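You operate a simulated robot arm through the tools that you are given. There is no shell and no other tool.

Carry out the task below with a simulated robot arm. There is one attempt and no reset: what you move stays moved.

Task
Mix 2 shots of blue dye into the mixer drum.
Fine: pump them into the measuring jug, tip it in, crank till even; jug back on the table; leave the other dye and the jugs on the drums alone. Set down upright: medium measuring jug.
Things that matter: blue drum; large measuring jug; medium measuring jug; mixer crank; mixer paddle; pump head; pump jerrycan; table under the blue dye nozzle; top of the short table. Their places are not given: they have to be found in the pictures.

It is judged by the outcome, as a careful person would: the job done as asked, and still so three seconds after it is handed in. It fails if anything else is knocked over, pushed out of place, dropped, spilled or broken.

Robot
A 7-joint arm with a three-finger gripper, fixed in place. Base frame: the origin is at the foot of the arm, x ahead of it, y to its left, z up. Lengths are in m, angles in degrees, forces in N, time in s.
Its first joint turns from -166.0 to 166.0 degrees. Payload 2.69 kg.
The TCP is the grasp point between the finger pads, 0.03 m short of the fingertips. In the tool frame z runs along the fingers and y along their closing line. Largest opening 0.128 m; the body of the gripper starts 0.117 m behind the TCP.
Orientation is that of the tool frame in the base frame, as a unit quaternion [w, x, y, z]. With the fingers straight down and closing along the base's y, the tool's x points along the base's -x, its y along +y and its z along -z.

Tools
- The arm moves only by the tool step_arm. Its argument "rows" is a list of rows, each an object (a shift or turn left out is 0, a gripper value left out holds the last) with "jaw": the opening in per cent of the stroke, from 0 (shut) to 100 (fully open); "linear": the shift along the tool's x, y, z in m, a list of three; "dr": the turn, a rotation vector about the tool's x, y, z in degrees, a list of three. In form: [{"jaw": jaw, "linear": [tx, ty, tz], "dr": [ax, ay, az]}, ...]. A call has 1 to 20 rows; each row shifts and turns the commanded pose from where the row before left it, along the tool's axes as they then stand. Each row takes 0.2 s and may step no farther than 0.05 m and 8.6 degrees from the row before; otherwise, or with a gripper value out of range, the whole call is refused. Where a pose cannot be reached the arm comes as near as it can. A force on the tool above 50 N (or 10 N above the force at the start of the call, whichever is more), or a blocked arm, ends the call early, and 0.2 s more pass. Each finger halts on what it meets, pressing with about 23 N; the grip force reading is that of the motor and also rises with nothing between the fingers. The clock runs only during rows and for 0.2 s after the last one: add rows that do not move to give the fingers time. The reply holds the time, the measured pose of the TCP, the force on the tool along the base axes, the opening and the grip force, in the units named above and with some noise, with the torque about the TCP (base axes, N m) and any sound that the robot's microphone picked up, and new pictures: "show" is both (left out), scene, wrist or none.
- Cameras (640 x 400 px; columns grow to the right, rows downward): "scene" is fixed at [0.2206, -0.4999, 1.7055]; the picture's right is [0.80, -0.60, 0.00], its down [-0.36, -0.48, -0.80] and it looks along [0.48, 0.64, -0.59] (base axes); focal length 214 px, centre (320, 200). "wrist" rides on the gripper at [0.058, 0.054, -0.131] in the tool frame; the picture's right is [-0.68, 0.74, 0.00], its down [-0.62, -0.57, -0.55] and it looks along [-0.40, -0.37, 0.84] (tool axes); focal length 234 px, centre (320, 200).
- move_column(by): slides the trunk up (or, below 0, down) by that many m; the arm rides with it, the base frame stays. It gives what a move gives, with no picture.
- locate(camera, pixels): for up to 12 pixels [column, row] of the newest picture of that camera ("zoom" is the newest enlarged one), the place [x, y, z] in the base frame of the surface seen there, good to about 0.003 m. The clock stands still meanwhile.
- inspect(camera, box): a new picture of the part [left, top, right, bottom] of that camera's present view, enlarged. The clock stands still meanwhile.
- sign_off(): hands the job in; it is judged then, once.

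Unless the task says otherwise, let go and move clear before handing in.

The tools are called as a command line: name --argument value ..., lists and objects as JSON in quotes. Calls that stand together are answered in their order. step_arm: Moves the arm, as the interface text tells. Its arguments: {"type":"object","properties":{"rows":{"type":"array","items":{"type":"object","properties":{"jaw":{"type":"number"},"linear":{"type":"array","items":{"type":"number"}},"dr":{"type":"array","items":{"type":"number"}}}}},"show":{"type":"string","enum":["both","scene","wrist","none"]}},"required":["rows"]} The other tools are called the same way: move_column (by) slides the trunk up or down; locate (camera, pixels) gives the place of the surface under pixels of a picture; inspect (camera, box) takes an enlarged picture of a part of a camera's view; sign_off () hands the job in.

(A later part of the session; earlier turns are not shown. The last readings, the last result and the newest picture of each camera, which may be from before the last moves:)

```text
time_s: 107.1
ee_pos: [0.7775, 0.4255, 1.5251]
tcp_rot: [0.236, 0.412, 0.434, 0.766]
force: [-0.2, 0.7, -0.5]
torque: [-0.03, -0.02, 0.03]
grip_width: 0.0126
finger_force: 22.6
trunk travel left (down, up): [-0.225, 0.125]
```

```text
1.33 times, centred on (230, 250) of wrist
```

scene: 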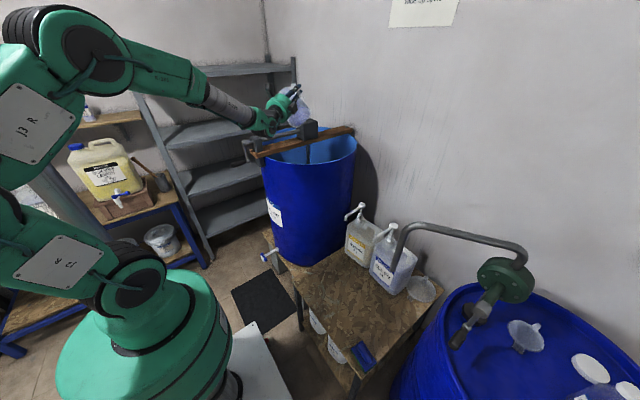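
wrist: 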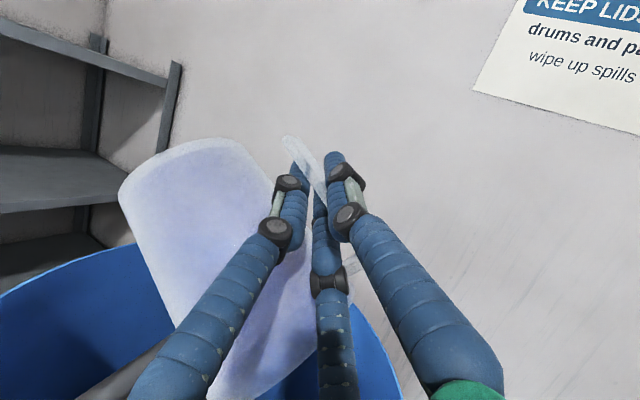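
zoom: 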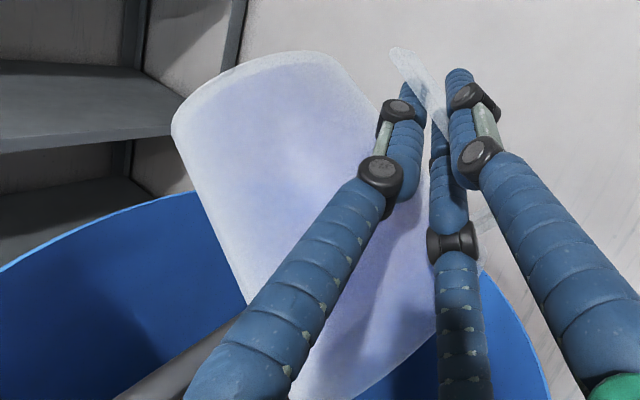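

The jug is drained, with only a faint tint left. I'll unroll it upright over the drum.

step_arm --rows '[{"dr": [2.73, 0, -4.19]}, {"dr": [4.641, 0, -7.123]}, {"dr": [4.641, 0, -7.123]}, {"dr": [4.641, 0, -7.123]}, {"dr": [4.641, 0, -7.123]}, {"dr": [4.641, 0, -7.123]}, {"dr": [4.641, 0, -7.123]}, {"dr": [4.641, 0, -7.123]}, {"dr": [4.641, 0, -7.123]}, {"dr": [4.641, 0, -7.123]}, {"dr": [4.641, 0, -7.123]}, {"dr": [4.641, 0, -7.123]}, {"dr": [4.641, 0, -7.123]}, {"dr": [4.641, 0, -7.123]}, {"dr": [2.73, 0, -4.19]}, {}]'

inspect --camera "scene" --box '[230, 20, 390, 180]'

```text
time_s: 110.5
ee_pos: [0.779, 0.4242, 1.5238]
tcp_rot: [0.479, 0.001, 0.878, 0.002]
force: [0.0, -0.4, -1.0]
torque: [0.11, 0.0, 0.0]
grip_width: 0.0127
finger_force: 22.8
trunk travel left (down, up): [-0.225, 0.125]
```

scene: 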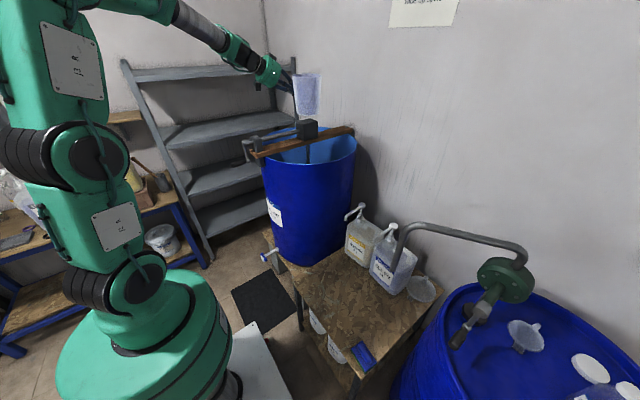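
wrist: 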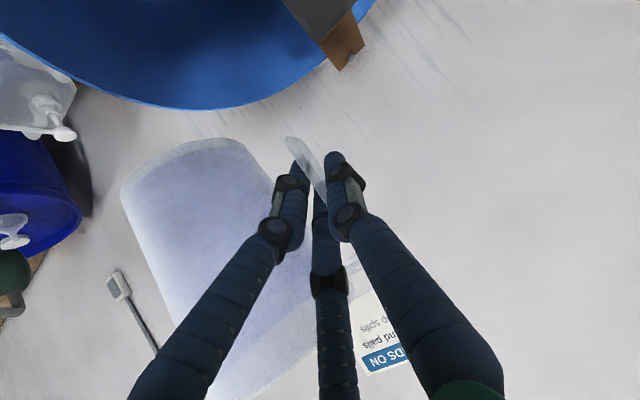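

```text
2.50 times, centred on (310, 100) of scene
```

zoom: 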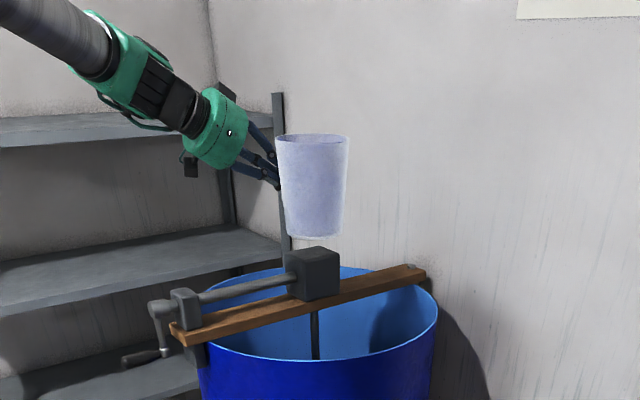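

The jug is upright and empty. I'll carry it back over its original place on the short table, staying high until clear of the drum, and then descend.

step_arm --rows '[{"linear": [0.005, -0.0162, -0.0077]}, {"linear": [0.01, -0.0324, -0.0154]}, {"linear": [0.01, -0.0324, -0.0154]}, {"linear": [0.01, -0.0324, -0.0154]}, {"linear": [0.01, -0.0324, -0.0154]}, {"linear": [0.01, -0.0324, -0.0154]}, {"linear": [0.01, -0.0324, -0.0154]}, {"linear": [0.01, -0.0324, -0.0154]}, {"linear": [0.005, -0.0162, -0.0077]}, {"linear": [0.0168, 0, 0.0109]}, {"linear": [0.0335, 0, 0.0218]}, {"linear": [0.0335, 0, 0.0218]}, {"linear": [0.0335, 0, 0.0218]}, {"linear": [0.0335, 0, 0.0218]}, {"linear": [0.0335, 0, 0.0218]}, {"linear": [0.0335, 0, 0.0218]}, {}]'

```text
time_s: 114.1
ee_pos: [0.6331, 0.1687, 1.2613]
tcp_rot: [0.48, 0.001, 0.877, 0.003]
force: [0.9, 0.2, -1.7]
torque: [0.11, -0.04, 0.01]
grip_width: 0.0128
finger_force: 22.7
trunk travel left (down, up): [-0.225, 0.125]
```

scene: 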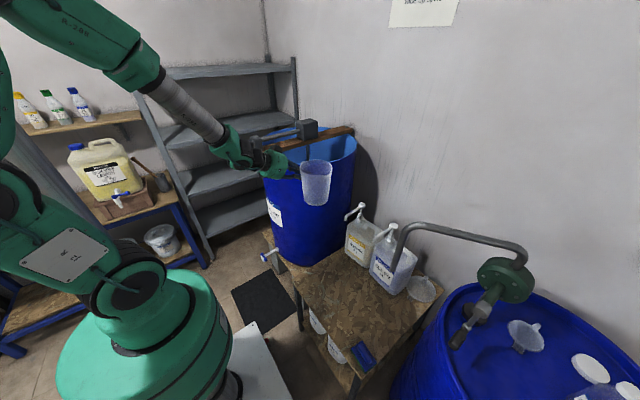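
wrist: 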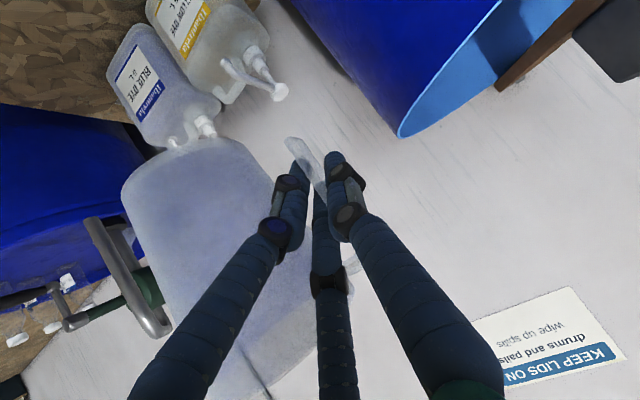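

There were no reach flags and the jug is level at (0.633,0.169,1.261). I'll continue down, then lower the trunk.

step_arm --rows '[{"linear": [0.0335, 0, 0.0218]}, {"linear": [0.0335, 0, 0.0218]}, {"linear": [0.0335, 0, 0.0218]}, {"linear": [0.0335, 0, 0.0218]}, {"linear": [0.0335, 0, 0.0218]}, {"linear": [0.0335, 0, 0.0218]}, {"linear": [0.0335, 0, 0.0218]}, {"linear": [0.0168, 0, 0.0109]}, {}]' --show "none"

move_column --by -0.19

inspect --camera "scene" --box '[250, 200, 370, 310]'

inspect --camera "wrist" --box '[60, 60, 400, 300]'

```text
time_s: 116.1
ee_pos: [0.6338, 0.1712, 0.9634]
tcp_rot: [0.479, 0.001, 0.878, 0.003]
force: [0.2, -0.7, -1.9]
torque: [0.09, 0.04, 0.03]
grip_width: 0.0126
finger_force: 23.2
trunk travel left (down, up): [-0.225, 0.125]
```

```text
time_s: 118.2
ee_pos: [0.6329, 0.1696, 0.7716]
tcp_rot: [0.479, 0.001, 0.878, 0.003]
force: [-0.1, 0.4, -1.0]
torque: [0.1, 0.01, 0.03]
grip_width: 0.0127
finger_force: 23.0
trunk travel left (down, up): [-0.035, 0.315]
```

```text
3.64 times, centred on (310, 255) of scene
```

zoom: 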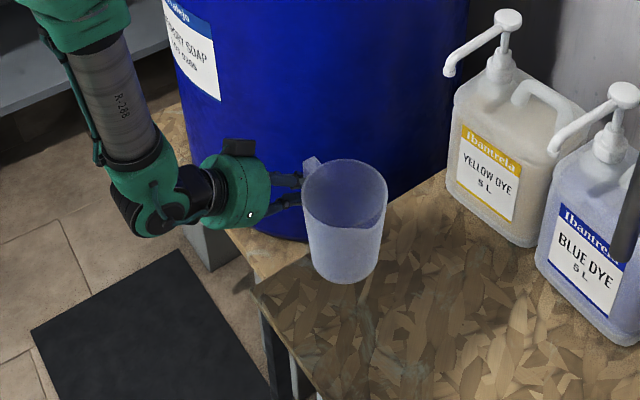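

```text
1.67 times, centred on (230, 180) of wrist
```

zoom: 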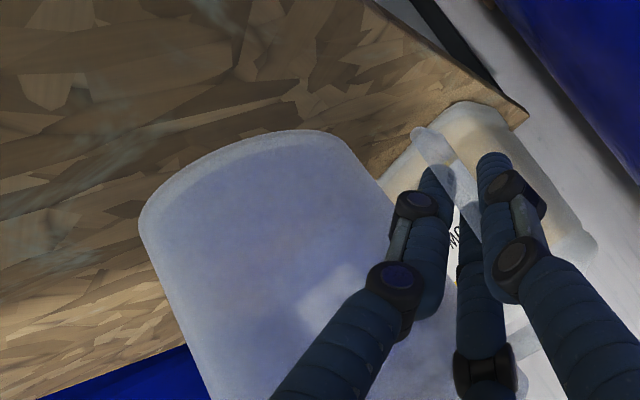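

The jug is empty and level above its old spot. I'll lower it gently to contact.

step_arm --rows '[{"linear": [0.0251, 0, 0.0164]}, {"linear": [0.0209, 0, 0.0137]}, {"linear": [0.0101, 0, 0.0066]}, {"linear": [0.005, 0, 0.0033]}, {"linear": [0.0021, 0, 0.0014]}, {}]' --show "none"

inspect --camera "scene" --box '[250, 200, 370, 310]'

```text
time_s: 119.6
ee_pos: [0.6338, 0.1726, 0.6976]
tcp_rot: [0.479, 0.001, 0.878, 0.003]
force: [-0.3, 1.7, 2.1]
torque: [-0.28, 0.13, -0.07]
grip_width: 0.013
finger_force: 22.8
trunk travel left (down, up): [-0.035, 0.315]
```

```text
3.64 times, centred on (310, 255) of scene
```

zoom: 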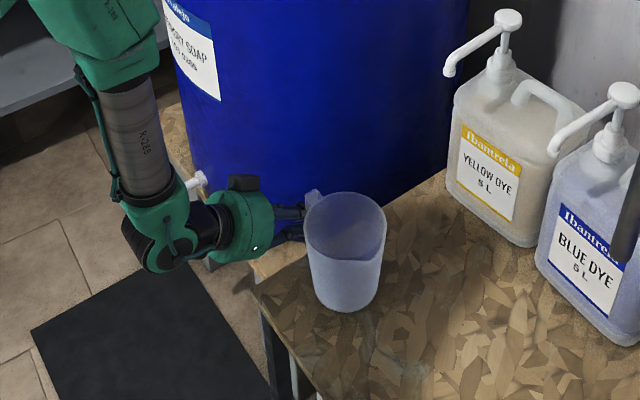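

Contact is confirmed (2.1 N up) and the jug stands on the table. I'll open and back straight out.

step_arm --rows '[{"jaw": 16}, {"jaw": 23}, {"jaw": 23}, {"linear": [0, 0, -0.015]}, {"linear": [0, 0, -0.025]}, {"linear": [0, 0, -0.03]}, {"linear": [0, 0, -0.03]}, {"linear": [0, 0, -0.03]}, {}]'

inspect --camera "scene" --box '[250, 200, 370, 310]'

```text
time_s: 121.6
ee_pos: [0.5231, 0.1707, 0.7683]
tcp_rot: [0.479, 0.001, 0.878, 0.003]
force: [0.5, -0.7, 0.0]
torque: [-0.02, -0.02, -0.02]
grip_width: 0.0295
finger_force: 0.2
trunk travel left (down, up): [-0.035, 0.315]
```

scene: 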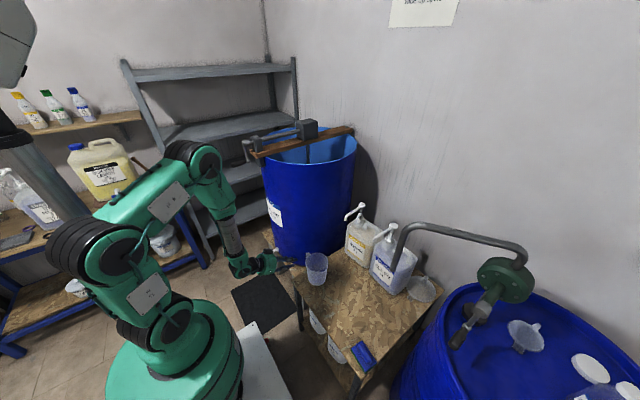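
wrist: 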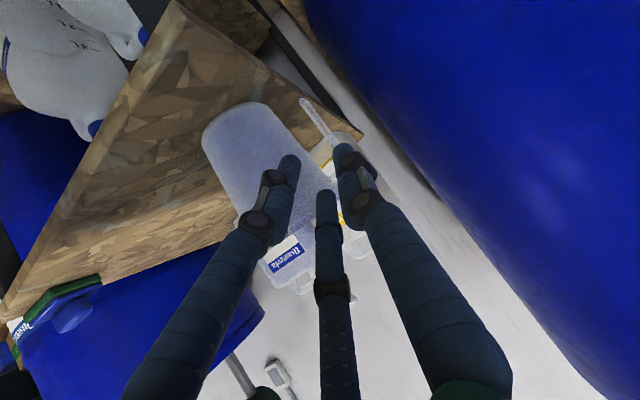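

```text
3.64 times, centred on (310, 255) of scene
```

zoom: 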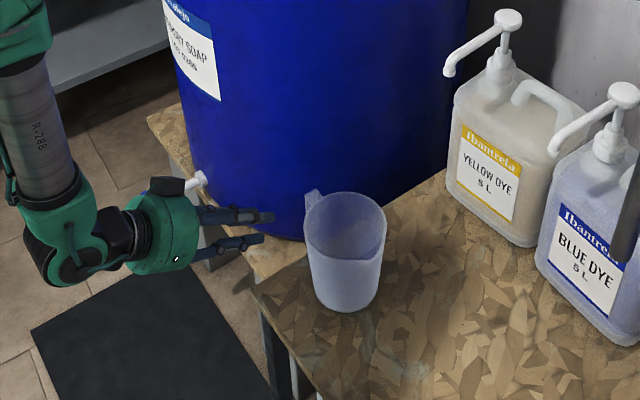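

The jug stands free on the table where it started. Next is the crank, so I'll raise the trunk and lift the hand above drum height.

move_column --by 0.19

step_arm --rows '[{"linear": [-0.0335, 0, -0.0218]}, {"linear": [-0.0377, 0, -0.0246]}, {"linear": [-0.0377, 0, -0.0246]}, {"linear": [-0.0377, 0, -0.0246]}, {"linear": [-0.0377, 0, -0.0246]}, {"linear": [-0.0377, 0, -0.0246]}, {"linear": [-0.0377, 0, -0.0246]}, {"linear": [-0.0377, 0, -0.0246]}, {"linear": [-0.0377, 0, -0.0246]}, {"linear": [-0.0377, 0, -0.0246]}, {"linear": [-0.0377, 0, -0.0246]}, {"linear": [-0.0377, 0, -0.0246]}, {"linear": [-0.0377, 0, -0.0246]}, {"dr": [0, 6.8, 0]}, {"dr": [0, 6.8, 0]}, {"dr": [0, 6.8, 0]}, {"dr": [0, 6.8, 0]}]'

```text
time_s: 123.7
ee_pos: [0.5242, 0.1708, 0.9582]
tcp_rot: [0.479, 0.001, 0.878, 0.003]
force: [-0.8, 0.6, -0.4]
torque: [0.02, 0.03, 0.01]
grip_width: 0.0292
finger_force: 0.1
trunk travel left (down, up): [-0.225, 0.125]
```

```text
time_s: 127.3
ee_pos: [0.5236, 0.1709, 1.527]
tcp_rot: [0.259, 0.001, 0.966, -0.002]
force: [0.0, 0.4, -1.2]
torque: [-0.03, 0.03, -0.03]
grip_width: 0.0293
finger_force: 0.1
out of reach, approached as far as the arm can: row 17
trunk travel left (down, up): [-0.225, 0.125]
```

scene: 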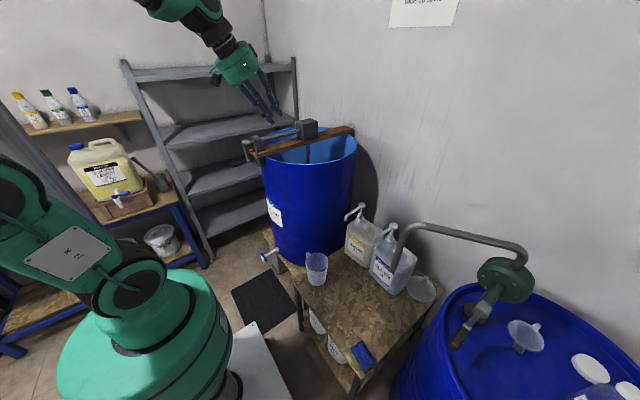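
wrist: 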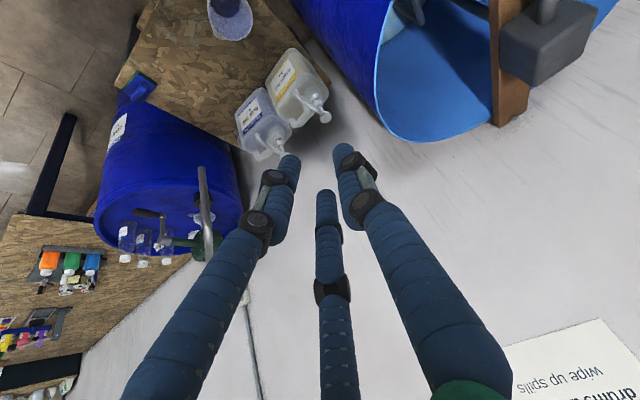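

The jug is fine at wrist (230,15) and the hand is high. I'll return to straight-down to keep the wrist in its clean branch, then move to a spot with a view of the crank.

step_arm --rows '[{"jaw": 40, "dr": [0, 7.5, 0]}, {"dr": [0, 7.5, 0]}, {"dr": [0, 7.5, 0]}, {"dr": [0, 7.5, 0]}, {"linear": [0.025, 0.04, -0.005]}, {"linear": [0.025, 0.04, -0.005]}, {"linear": [0.025, 0.04, -0.005]}, {"linear": [0.02, 0.042, -0.005]}, {"linear": [0.02, 0.042, -0.005]}, {"linear": [0.02, 0.042, -0.005]}, {"linear": [0.02, 0.042, 0]}, {"linear": [0.02, 0.042, 0]}, {"linear": [0.015, 0.042, 0]}, {"linear": [0, 0.042, 0]}, {}]'

```text
time_s: 130.5
ee_pos: [0.3507, 0.5999, 1.3828]
tcp_rot: [0.103, 0.02, 0.988, -0.116]
force: [-0.7, 0.7, 0.4]
torque: [0.0, -0.05, 0.01]
grip_width: 0.0512
finger_force: 0.0
out of reach, approached as far as the arm can: row 1, 2, 3, 4, 11, 12, 13, 14
trunk travel left (down, up): [-0.225, 0.125]
```

scene: 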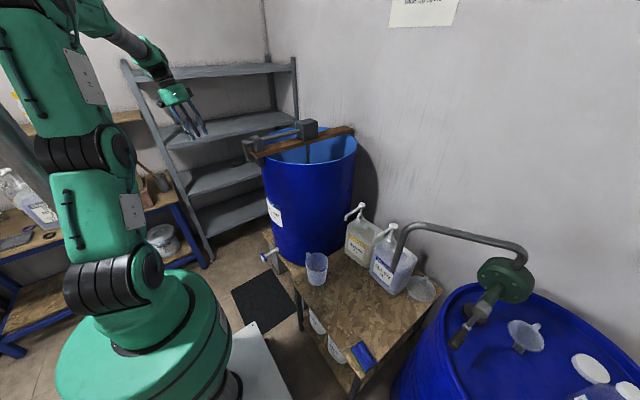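
wrist: 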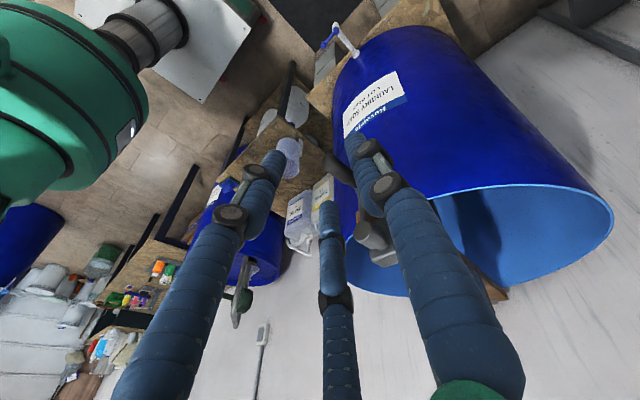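

The wrist hit its joint limit again (many flags), and I'm at (0.351,0.600,1.383) with nothing touched. I'll go back to y≈0, where the earlier sequence restored the clean branch.

step_arm --rows '[{"linear": [-0.02165, -0.03923, 0.0065]}, {"linear": [-0.02165, -0.03923, 0.0065]}, {"linear": [-0.02165, -0.03923, 0.0065]}, {"linear": [-0.02165, -0.03923, 0.0065]}, {"linear": [-0.02165, -0.03923, 0.0065]}, {"linear": [-0.02165, -0.03923, 0.0065]}, {"linear": [-0.02165, -0.03923, 0.0065]}, {"linear": [-0.02165, -0.03923, 0.0065]}, {"linear": [-0.02165, -0.03923, 0.0065]}, {"linear": [-0.02165, -0.03923, 0.0065]}, {"linear": [-0.02165, -0.03923, 0.0065]}, {"linear": [-0.02165, -0.03923, 0.0065]}, {"linear": [-0.02165, -0.03923, 0.0065]}, {"linear": [-0.02165, -0.03923, 0.0065]}, {"linear": [-0.02165, -0.03923, 0.0065]}, {}]' --show "scene"

```text
time_s: 133.9
ee_pos: [0.6379, 0.0277, 1.4594]
tcp_rot: [0.085, 0.022, 0.989, -0.116]
force: [1.0, -0.8, -1.2]
torque: [-0.02, 0.03, 0.01]
grip_width: 0.0515
finger_force: 0.1
out of reach, approached as far as the arm can: row 1, 15
trunk travel left (down, up): [-0.225, 0.125]
```

scene: 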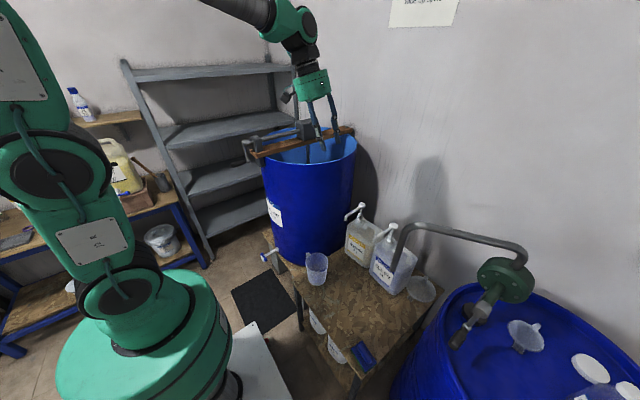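

I'm at (0.638,0.028,1.459). I'll apply the δ=33° orientation at y≈0 and descend, which previously restored the unflipped wrist.

step_arm --rows '[{"dr": [-2.21, -7.86, 0.715]}, {"dr": [-2.21, -7.86, 0.715]}, {"dr": [-2.21, -7.86, 0.715]}, {"dr": [-2.21, -7.86, 0.715]}, {"dr": [-2.21, -7.86, 0.715]}, {"dr": [-2.21, -7.86, 0.715]}, {"linear": [0, -0.027, 0]}, {"linear": [0.0335, 0, 0.0218]}, {"linear": [0.0335, 0, 0.0218]}, {"linear": [0.0335, 0, 0.0218]}, {"linear": [0.0335, 0, 0.0218]}, {"linear": [0.0335, 0, 0.0218]}, {"linear": [0.0335, 0, 0.0218]}, {"linear": [0.0335, 0, 0.0218]}, {"linear": [0.0335, 0, 0.0218]}, {"linear": [0.0335, 0, 0.0218]}, {}]' --show "scene"

```text
time_s: 137.5
ee_pos: [0.6367, -0.0178, 1.1183]
tcp_rot: [0.476, -0.001, 0.879, 0.012]
force: [0.7, -0.1, 0.1]
torque: [0.04, 0.02, 0.02]
grip_width: 0.0511
finger_force: 0.1
out of reach, approached as far as the arm can: row 7, 14, 15, 16
trunk travel left (down, up): [-0.225, 0.125]
```

scene: 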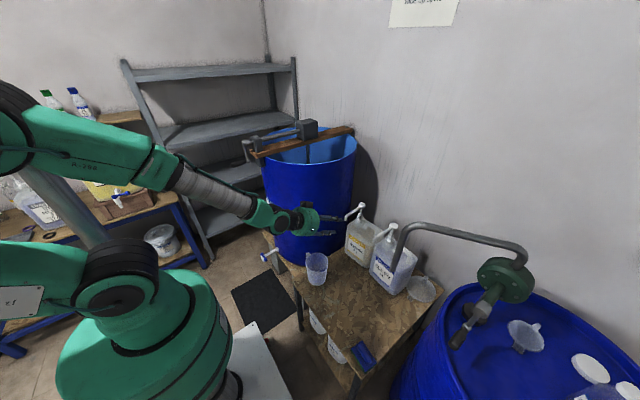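

I'm at (0.637,-0.018,1.118). I'll test the branch by crossing y=0 and pitching back to straight down.

step_arm --rows '[{"linear": [0, 0.018, 0]}, {"linear": [0, 0.02, 0]}, {"linear": [0, -0.02, 0]}, {"dr": [0, 8.157, 0]}, {"dr": [0, 8.157, 0]}, {"dr": [0, 8.157, 0]}, {"dr": [0, 8.157, 0]}, {"dr": [0, 8.157, 0]}, {"dr": [0, 8.157, 0]}, {"dr": [0, 8.157, 0]}, {}]' --show "none"

```text
time_s: 139.9
ee_pos: [0.6448, -0.0287, 1.1232]
tcp_rot: [0.025, -0.004, 1.0, 0.011]
force: [3.5, -0.4, -1.3]
torque: [0.06, 0.4, 0.04]
grip_width: 0.0514
finger_force: 0.0
out of reach, approached as far as the arm can: row 1, 2, 7, 8
trunk travel left (down, up): [-0.225, 0.125]
```

Now the hand is nearly straight down at (0.645,-0.029,1.123). I'll correct the last few degrees and sweep in y to see whether it's clear.

step_arm --rows '[{"dr": [1.26, 2.87, 0.46]}, {"linear": [0, 0.03, 0]}, {"linear": [0, 0.04, 0]}, {"linear": [0, 0.04, 0]}, {"linear": [0, -0.04, 0]}, {"linear": [0, -0.04, 0]}, {}]' --show "none"

step_arm --rows '[{"dr": [0, -8.157, 0]}, {"dr": [0, -8.157, 0]}, {"dr": [0, -8.157, 0]}, {"dr": [0, -8.157, 0]}, {"dr": [0, -8.157, 0]}, {"dr": [0, -8.157, 0]}, {"dr": [0, -8.157, 0]}, {"linear": [0, 0.02, 0]}, {"linear": [0, -0.04, 0]}, {"linear": [0, 0.02, 0]}, {}]' --show "none"

```text
time_s: 141.5
ee_pos: [0.6401, -0.0005, 1.127]
tcp_rot: [0.003, 0.0, 1.0, 0.001]
force: [-0.4, -0.1, -0.4]
torque: [0.04, -0.04, 0.01]
grip_width: 0.0516
finger_force: 0.1
trunk travel left (down, up): [-0.225, 0.125]
```

```text
time_s: 143.9
ee_pos: [0.6395, 0.0028, 1.1289]
tcp_rot: [0.481, -0.001, 0.877, 0.002]
force: [0.2, -0.4, -0.2]
torque: [0.01, -0.01, -0.01]
grip_width: 0.0512
finger_force: 0.2
trunk travel left (down, up): [-0.225, 0.125]
```

Both sweeps are free of flags, so the wrist is in the good branch. I'll return to straight down, rise, and move over near the crank keeping the hand vertical.

step_arm --rows '[{"dr": [0, 8.157, 0]}, {"dr": [0, 8.157, 0]}, {"dr": [0, 8.157, 0]}, {"dr": [0, 8.157, 0]}, {"dr": [0, 8.157, 0]}, {"dr": [0, 8.157, 0]}, {"dr": [0, 8.157, 0]}, {"linear": [0, 0, -0.045]}, {"linear": [0, 0, -0.045]}, {"linear": [0, 0, -0.045]}, {"linear": [0, 0, -0.045]}, {"linear": [0, 0, -0.045]}, {"linear": [0, 0, -0.045]}, {"linear": [0, 0, -0.045]}, {"linear": [0, 0, -0.045]}, {"linear": [0, 0, -0.045]}, {"linear": [0, 0, -0.045]}, {}]' --show "none"

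step_arm --rows '[{"linear": [0.0195, 0.0385, 0]}, {"linear": [0.0195, 0.0385, 0]}, {"linear": [0.0195, 0.0385, 0]}, {"linear": [0.0195, 0.0385, 0]}, {"linear": [0.0195, 0.0385, 0]}, {"linear": [0.0195, 0.0385, 0]}, {"linear": [0.0195, 0.0385, 0]}, {"linear": [0.0195, 0.0385, 0]}, {"linear": [0.0195, 0.0385, 0]}, {"linear": [0.0195, 0.0385, 0]}, {"linear": [0.0195, 0.0385, 0]}, {"linear": [0.0195, 0.0385, 0]}, {"linear": [0.0195, 0.0385, 0]}, {}]'

```text
time_s: 147.7
ee_pos: [0.6381, 0.0005, 1.5775]
tcp_rot: [0.004, 0.0, 1.0, 0.001]
force: [-0.7, -1.0, -0.2]
torque: [-0.01, -0.01, 0.0]
grip_width: 0.0512
finger_force: 0.0
trunk travel left (down, up): [-0.225, 0.125]
```

```text
time_s: 150.7
ee_pos: [0.3823, 0.5034, 1.5768]
tcp_rot: [0.004, 0.0, 1.0, 0.001]
force: [-0.1, 1.2, 0.3]
torque: [-0.06, 0.01, 0.0]
grip_width: 0.0511
finger_force: 0.2
trunk travel left (down, up): [-0.225, 0.125]
```

scene: 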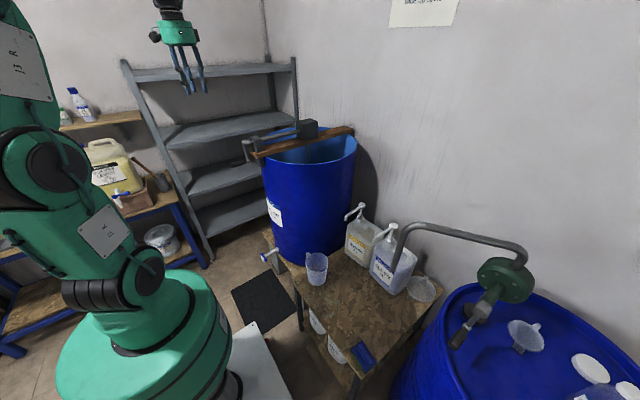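
wrist: 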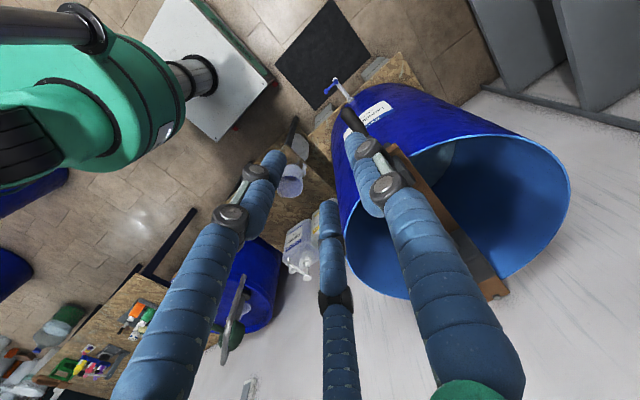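

The hand is vertical at (0.382,0.503,1.577) with no flags. The crank handle is partly hidden behind the right finger at wrist (350,112), so I'll shift +y to see it.

step_arm --rows '[{"jaw": 100, "linear": [0, 0.04, 0]}, {"linear": [0, 0.04, 0]}, {"linear": [0, 0.02, 0]}, {}]' --show "wrist"

inspect --camera "wrist" --box '[260, 90, 420, 220]'

```text
time_s: 151.7
ee_pos: [0.383, 0.6019, 1.5769]
tcp_rot: [0.003, 0.0, 1.0, 0.0]
force: [0.5, 0.1, -1.0]
torque: [0.01, 0.01, -0.01]
grip_width: 0.1279
finger_force: 0.2
trunk travel left (down, up): [-0.225, 0.125]
```

wrist: 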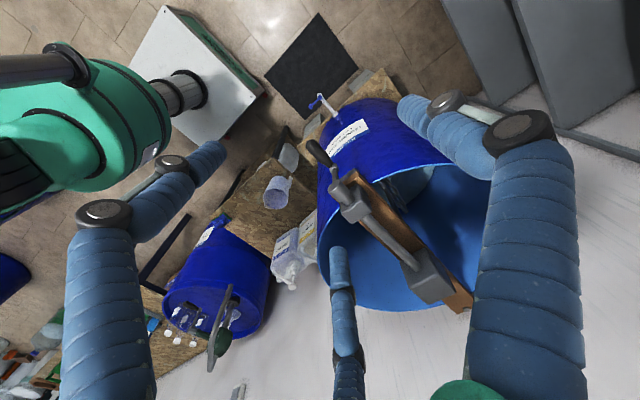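

```text
3.08 times, centred on (340, 155) of wrist
```

zoom: 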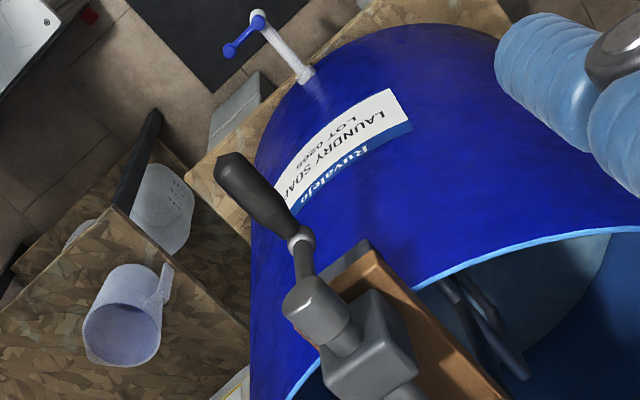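

Now there's a clear view: the grip runs from zoom (232,170) to (288,225), the crank arm goes to the hub at (318,305), and the paddle is inside the drum. I'll locate these points.

locate --camera "zoom" --pixels '[[232, 172], [245, 180], [260, 195], [275, 210], [287, 224], [300, 237], [305, 260], [315, 290], [330, 320], [300, 300], [350, 310], [235, 160]]'

locate --camera "wrist" --pixels '[[380, 220], [400, 240], [430, 285], [425, 260], [370, 190], [440, 180], [400, 190], [385, 185], [420, 175], [360, 250], [370, 270], [400, 180]]'

```text
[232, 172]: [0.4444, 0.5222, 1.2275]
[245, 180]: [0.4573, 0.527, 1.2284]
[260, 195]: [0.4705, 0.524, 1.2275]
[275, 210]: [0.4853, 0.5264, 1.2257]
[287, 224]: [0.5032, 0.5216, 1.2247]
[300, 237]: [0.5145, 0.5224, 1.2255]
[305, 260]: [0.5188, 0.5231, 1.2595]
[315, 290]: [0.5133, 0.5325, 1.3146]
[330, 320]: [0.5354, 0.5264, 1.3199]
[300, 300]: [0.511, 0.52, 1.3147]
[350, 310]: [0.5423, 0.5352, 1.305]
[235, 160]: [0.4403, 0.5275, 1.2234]
```

```text
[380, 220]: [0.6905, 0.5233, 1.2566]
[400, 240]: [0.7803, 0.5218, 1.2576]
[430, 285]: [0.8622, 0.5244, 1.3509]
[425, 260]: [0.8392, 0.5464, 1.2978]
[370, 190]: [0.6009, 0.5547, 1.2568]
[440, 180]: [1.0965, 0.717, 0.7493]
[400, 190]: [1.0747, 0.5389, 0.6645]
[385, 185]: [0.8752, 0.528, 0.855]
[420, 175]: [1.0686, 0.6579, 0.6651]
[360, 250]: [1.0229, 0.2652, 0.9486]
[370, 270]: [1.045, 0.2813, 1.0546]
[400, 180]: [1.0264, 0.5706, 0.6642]
```

The handle axis is at about (y 0.516, z 1.215), spanning x 0.435–0.507, and the hub axis is about (0.517,1.303), so the crank radius is about 0.088 m. The best grip is coaxial, pointing +x around the handle, so I'll stage in front of it and pitch the hand to horizontal.

step_arm --rows '[{"jaw": 45, "linear": [0.011, -0.0215, 0.032]}, {"linear": [0.011, -0.0215, 0.032]}, {"linear": [0.011, -0.0215, 0.032]}, {"linear": [0.011, -0.0215, 0.032]}, {"dr": [0, -8.182, 0]}, {"dr": [0, -8.182, 0]}, {"dr": [0, -8.182, 0]}, {"dr": [0, -8.182, 0]}, {"dr": [0, -8.182, 0]}, {"dr": [0, -8.182, 0]}, {"dr": [0, -8.182, 0]}, {"dr": [0, -8.182, 0]}, {"dr": [0, -8.182, 0]}, {"dr": [0, -8.182, 0]}, {"dr": [0, -8.182, 0]}, {}]'

inspect --camera "scene" --box '[120, 20, 360, 220]'

```text
time_s: 155.3
ee_pos: [0.3785, 0.4817, 1.4723]
tcp_rot: [0.711, 0.042, 0.702, -0.012]
force: [0.3, -0.7, 0.6]
torque: [-0.01, -0.02, 0.08]
grip_width: 0.0577
finger_force: 0.1
trunk travel left (down, up): [-0.225, 0.125]
stopped in row 16: the arm was blocked; the commanded pose is now the measured one
```

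scene: 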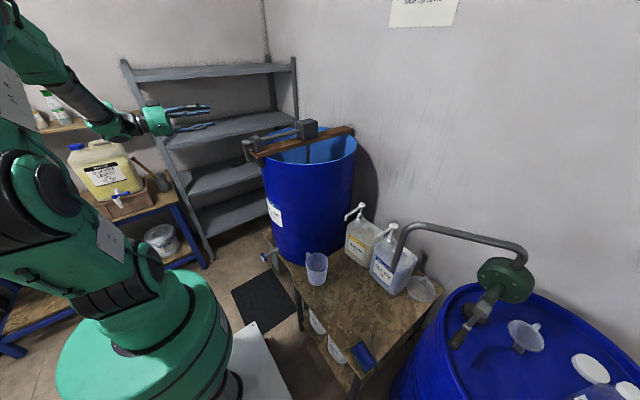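
wrist: 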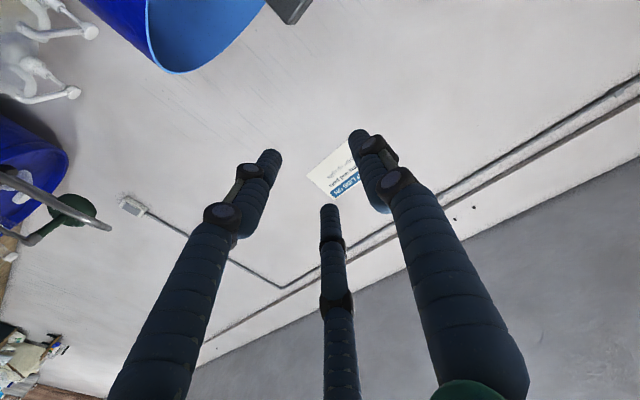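

```text
2.00 times, centred on (240, 120) of scene
```

zoom: 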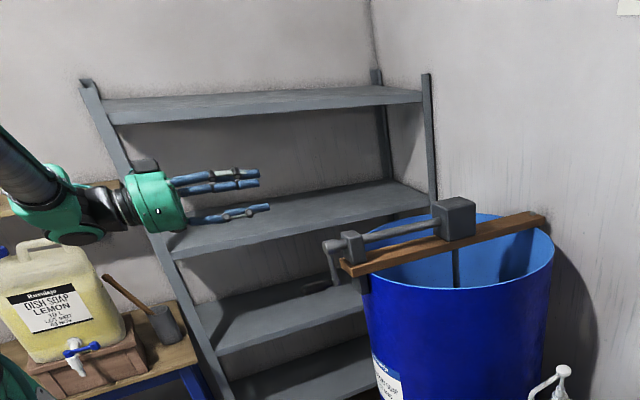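

The call ended with "arm blocked" at (0.379,0.482,1.472), though the force is near zero. I'll check what surrounds the arm before moving more.

locate --camera "scene" --pixels '[[20, 50], [70, 90], [105, 118], [130, 122], [155, 122], [40, 30], [95, 160], [55, 115], [140, 75], [40, 200], [100, 240], [15, 100]]'

inspect --camera "scene" --box '[0, 0, 240, 220]'

```text
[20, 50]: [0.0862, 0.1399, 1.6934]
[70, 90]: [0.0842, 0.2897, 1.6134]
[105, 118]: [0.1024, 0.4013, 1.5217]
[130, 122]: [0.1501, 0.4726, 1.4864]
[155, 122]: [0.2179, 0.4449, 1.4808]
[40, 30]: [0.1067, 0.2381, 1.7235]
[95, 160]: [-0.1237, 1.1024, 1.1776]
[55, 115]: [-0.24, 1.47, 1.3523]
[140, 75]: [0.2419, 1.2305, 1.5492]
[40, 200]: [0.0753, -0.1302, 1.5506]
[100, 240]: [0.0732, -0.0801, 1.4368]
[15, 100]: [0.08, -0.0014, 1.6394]
```

```text
1.82 times, centred on (120, 110) of scene
```

zoom: 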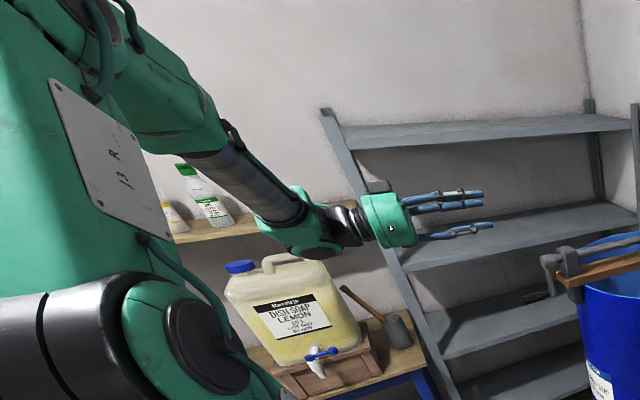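

Nothing is near the arm, so it was the fold limit of the wrist, not contact. Moving down and forward relaxes it, so I'll lower in front of the handle and correct the orientation.

step_arm --rows '[{"linear": [0.043, 0.003, 0]}, {"linear": [0.043, 0.003, 0]}, {"linear": [0.043, 0.003, 0]}, {"dr": [-2.2, 0.36, -1.2]}, {"dr": [-2.2, 0.36, -1.2]}, {"linear": [0.04, 0.008, 0]}, {"linear": [0.04, 0.008, 0]}, {}]'

inspect --camera "scene" --box '[140, 80, 340, 220]'

```text
time_s: 156.8
ee_pos: [0.3913, 0.5004, 1.4075]
tcp_rot: [0.714, 0.085, 0.692, 0.069]
force: [-0.2, 0.7, 0.0]
torque: [0.0, -0.02, -0.01]
grip_width: 0.0575
finger_force: 0.0
trunk travel left (down, up): [-0.225, 0.125]
stopped in row 7: the arm was blocked; the commanded pose is now the measured one
```

scene: 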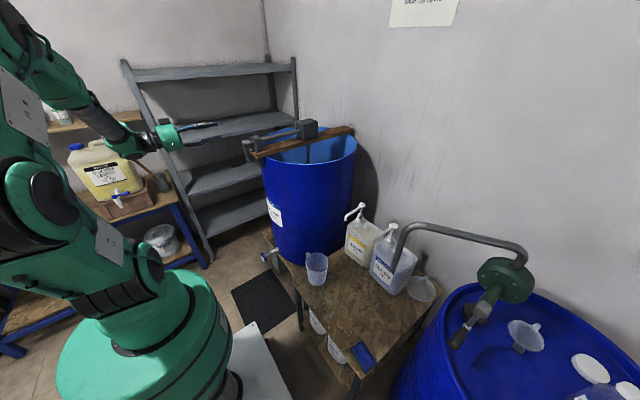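
wrist: 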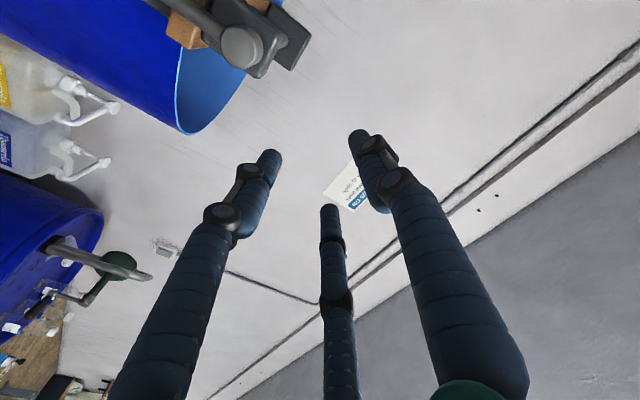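

```text
2.86 times, centred on (240, 150) of scene
```

zoom: 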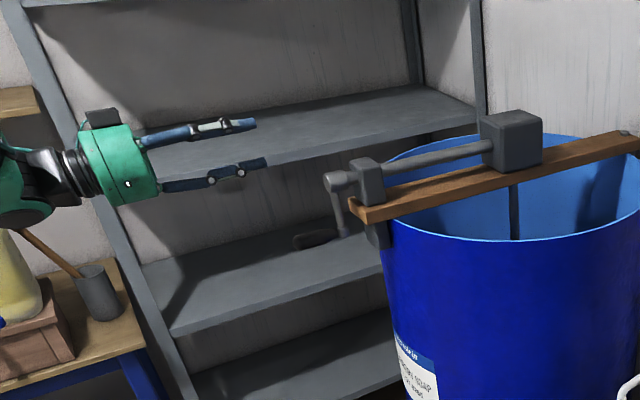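

The coaxial pose is blocked by the arm's own fold, so I'll grip from above instead, with the hand tilted 20° from vertical. That keeps the hand clear of the hub. I'll back up and rotate to that orientation.

step_arm --rows '[{"linear": [-0.039, 0.0087, 0.001]}, {"linear": [-0.039, 0.0087, 0.001]}, {"linear": [-0.039, 0.0087, 0.001]}, {"linear": [-0.039, 0.0087, 0.001]}, {"dr": [0.725, 7.95, -1.3]}, {"dr": [0.725, 7.95, -1.3]}, {"dr": [0.725, 7.95, -1.3]}, {"dr": [0.725, 7.95, -1.3]}, {"dr": [0.725, 7.95, -1.3]}, {"dr": [0.725, 7.95, -1.3]}, {"dr": [0.725, 7.95, -1.3]}, {"dr": [0.725, 7.95, -1.3]}, {"dr": [0.725, 7.95, -1.3]}, {}]'

```text
time_s: 159.8
ee_pos: [0.3877, 0.5037, 1.5688]
tcp_rot: [0.173, -0.005, 0.985, 0.002]
force: [1.1, -0.2, 0.0]
torque: [0.01, 0.04, -0.01]
grip_width: 0.0576
finger_force: 0.0
trunk travel left (down, up): [-0.225, 0.125]
```

scene: 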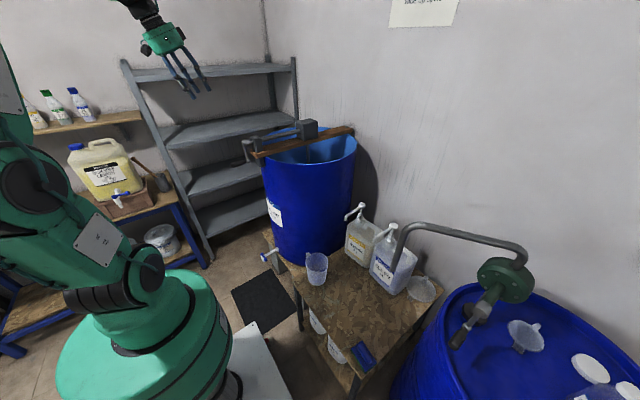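
wrist: 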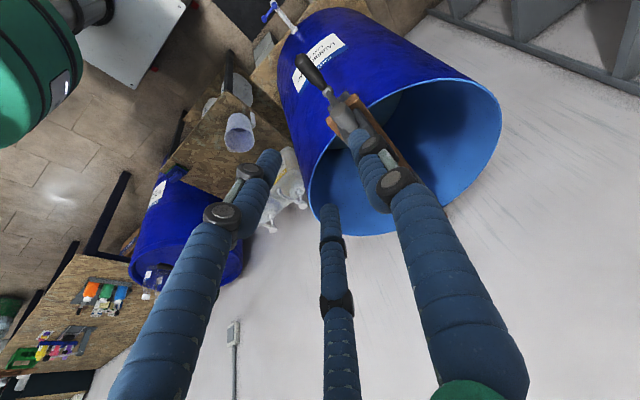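

The hand is clean at (0.388,0.504,1.569), tilted 20°. I'll open to 60% and come down to 15 cm above the handle along the tool axis.

step_arm --rows '[{"jaw": 60, "linear": [0.0095, 0, 0.0419]}, {"linear": [0.0095, 0, 0.0419]}, {"linear": [0.0095, 0, 0.0419]}, {"linear": [0.0095, 0, 0.0419]}, {"linear": [0.0095, 0, 0.0419]}, {}]' --show "wrist"

inspect --camera "wrist" --box '[240, 60, 440, 240]'

inspect --camera "scene" --box '[190, 80, 310, 200]'

```text
time_s: 161.2
ee_pos: [0.4129, 0.5038, 1.3545]
tcp_rot: [0.174, -0.004, 0.985, 0.001]
force: [-0.7, 0.2, 0.4]
torque: [-0.04, -0.05, -0.03]
grip_width: 0.0771
finger_force: 0.0
trunk travel left (down, up): [-0.225, 0.125]
```

wrist: 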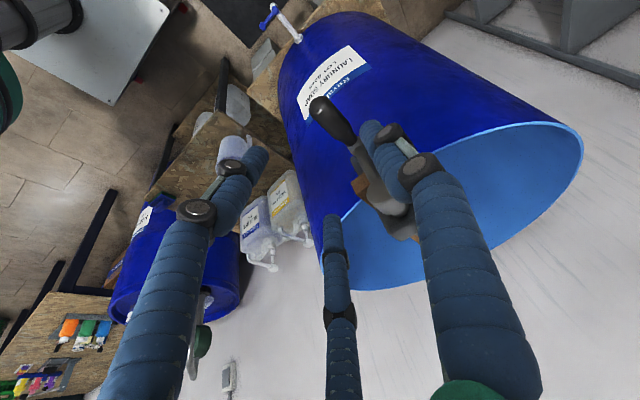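

```text
2.22 times, centred on (340, 150) of wrist
```

zoom: 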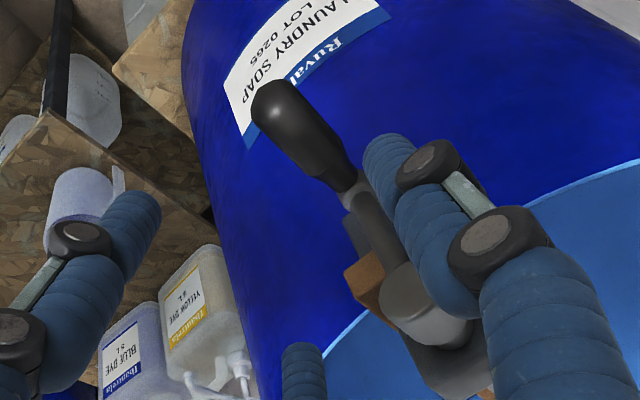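

```text
3.33 times, centred on (250, 140) of scene
```

zoom: 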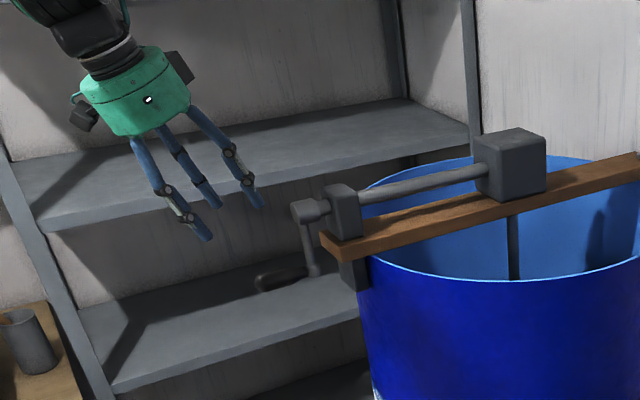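

The handle at zoom (265,95)–(350,185) lies between the left finger and the right finger. I'll re-measure it from here before descending.

locate --camera "wrist" --pixels '[[318, 104], [327, 115], [335, 126], [345, 138], [352, 145], [366, 180], [380, 205], [312, 110], [330, 108], [339, 118], [328, 125], [395, 200]]'

```text
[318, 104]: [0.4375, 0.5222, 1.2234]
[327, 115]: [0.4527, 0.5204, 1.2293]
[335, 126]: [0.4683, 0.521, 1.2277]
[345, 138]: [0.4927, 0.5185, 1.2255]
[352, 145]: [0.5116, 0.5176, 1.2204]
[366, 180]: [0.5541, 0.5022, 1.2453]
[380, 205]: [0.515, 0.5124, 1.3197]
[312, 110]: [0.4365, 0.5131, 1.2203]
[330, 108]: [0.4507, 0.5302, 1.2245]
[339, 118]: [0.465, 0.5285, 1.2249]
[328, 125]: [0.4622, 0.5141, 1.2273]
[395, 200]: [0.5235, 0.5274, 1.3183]
```

The handle axis is at about (y 0.518, z 1.216) with the hub axis at (0.518,1.303), so the radius is about 0.087. I'll descend along the tool axis so the handle sits between the fingers.

step_arm --rows '[{"linear": [-0.0006, 0.0006, 0.0371]}, {"linear": [-0.0006, 0.0006, 0.0371]}, {"linear": [-0.0006, 0.0005, 0.0371]}, {"linear": [-0.0006, 0.0005, 0.0371]}, {}]' --show "wrist"

inspect --camera "wrist" --box '[240, 100, 440, 260]'

inspect --camera "scene" --box '[210, 100, 310, 190]'

```text
time_s: 162.4
ee_pos: [0.4678, 0.508, 1.2166]
tcp_rot: [0.174, -0.004, 0.985, 0.0]
force: [0.0, 0.0, -0.5]
torque: [-0.02, -0.01, -0.01]
grip_width: 0.0768
finger_force: 0.0
trunk travel left (down, up): [-0.225, 0.125]
```

wrist: 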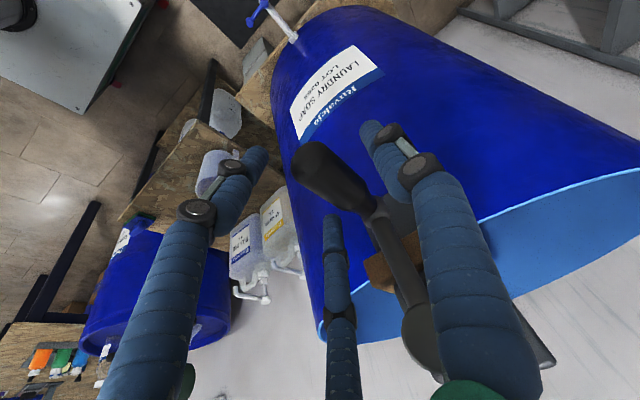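

```text
2.50 times, centred on (340, 180) of wrist
```

zoom: 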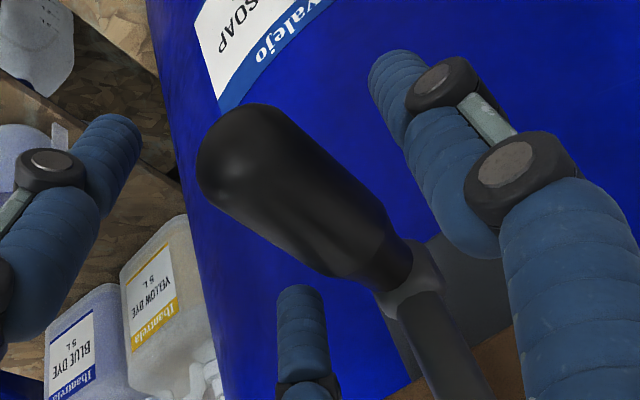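

```text
4.44 times, centred on (260, 145) of scene
```

zoom: 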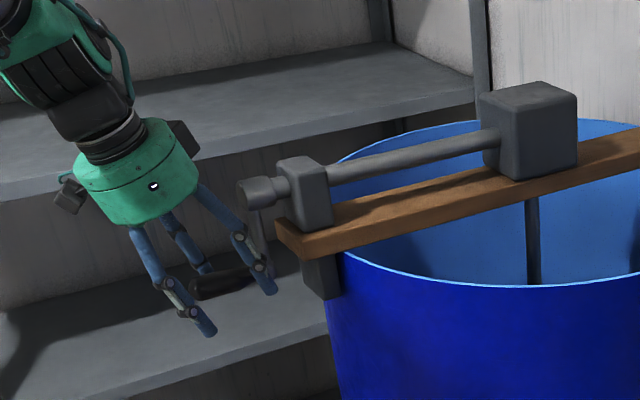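

The handle lies between the two rods on the left and the one on the right. I'll close the grip on it gradually.

step_arm --rows '[{"jaw": 45}, {"jaw": 35}, {"jaw": 25}, {"jaw": 15}, {"jaw": 5}, {"jaw": 0}, {"jaw": 0}, {"jaw": 0}]' --show "wrist"

inspect --camera "wrist" --box '[240, 100, 440, 260]'

inspect --camera "scene" --box '[210, 100, 310, 190]'

```text
time_s: 164.2
ee_pos: [0.4666, 0.5123, 1.2182]
tcp_rot: [0.175, -0.004, 0.985, 0.002]
force: [1.3, 48.0, 15.4]
torque: [0.22, -0.11, -0.62]
grip_width: 0.039
finger_force: 44.9
trunk travel left (down, up): [-0.225, 0.125]
```

wrist: 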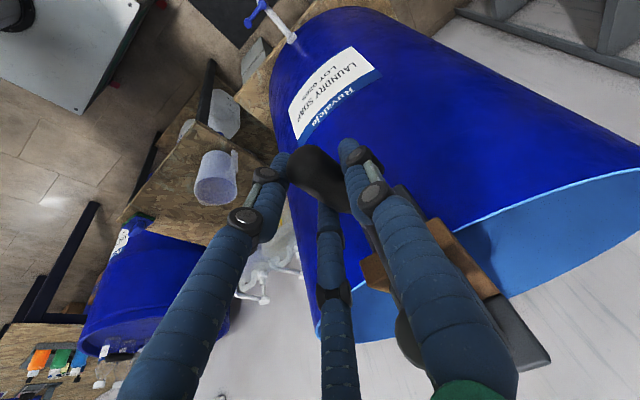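

```text
2.50 times, centred on (340, 180) of wrist
```

zoom: 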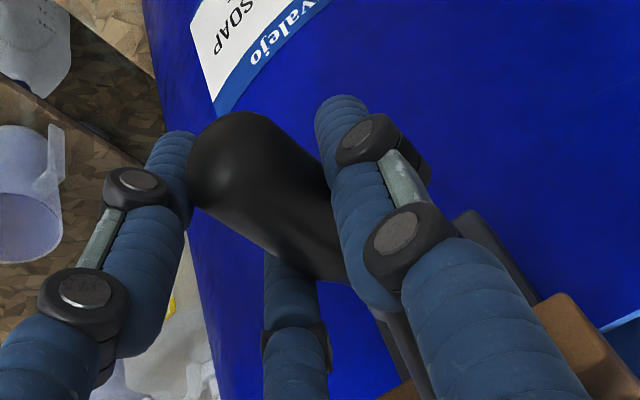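

```text
4.44 times, centred on (260, 145) of scene
```

zoom: 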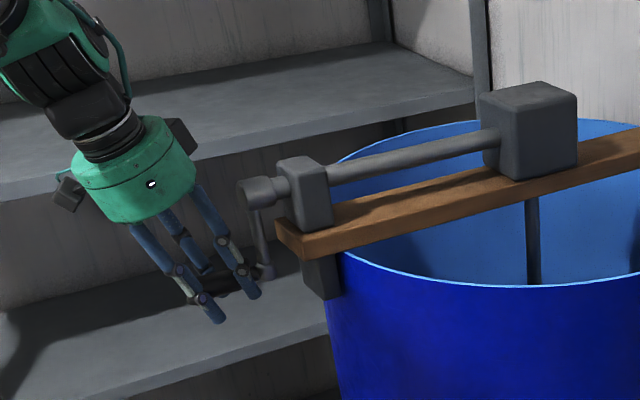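

The grip has closed at 39 mm, but I read +48 N in y, so the crank is resisting being centred. I'll shift the tool slightly in +y to relieve it and read the forces.

step_arm --rows '[{"linear": [0, 0.003, 0]}, {}, {}]' --show "none"

```text
time_s: 165.0
ee_pos: [0.4661, 0.5135, 1.2186]
tcp_rot: [0.175, -0.005, 0.985, 0.002]
force: [4.0, 28.3, 28.1]
torque: [0.29, -0.47, -0.98]
grip_width: 0.0389
finger_force: 44.8
trunk travel left (down, up): [-0.225, 0.125]
```

The forces shifted to (4,28,28) N, so I'm slightly off the handle's axis. I'll relax the command towards zero force before turning.

step_arm --rows '[{"linear": [-0.0007, 0.0025, -0.002]}, {}, {}]' --show "none"

```text
time_s: 165.8
ee_pos: [0.4671, 0.5126, 1.2196]
tcp_rot: [0.172, -0.004, 0.985, 0.0]
force: [9.3, 6.8, 18.5]
torque: [0.15, -0.39, -1.41]
grip_width: 0.0389
finger_force: 44.8
trunk travel left (down, up): [-0.225, 0.125]
```

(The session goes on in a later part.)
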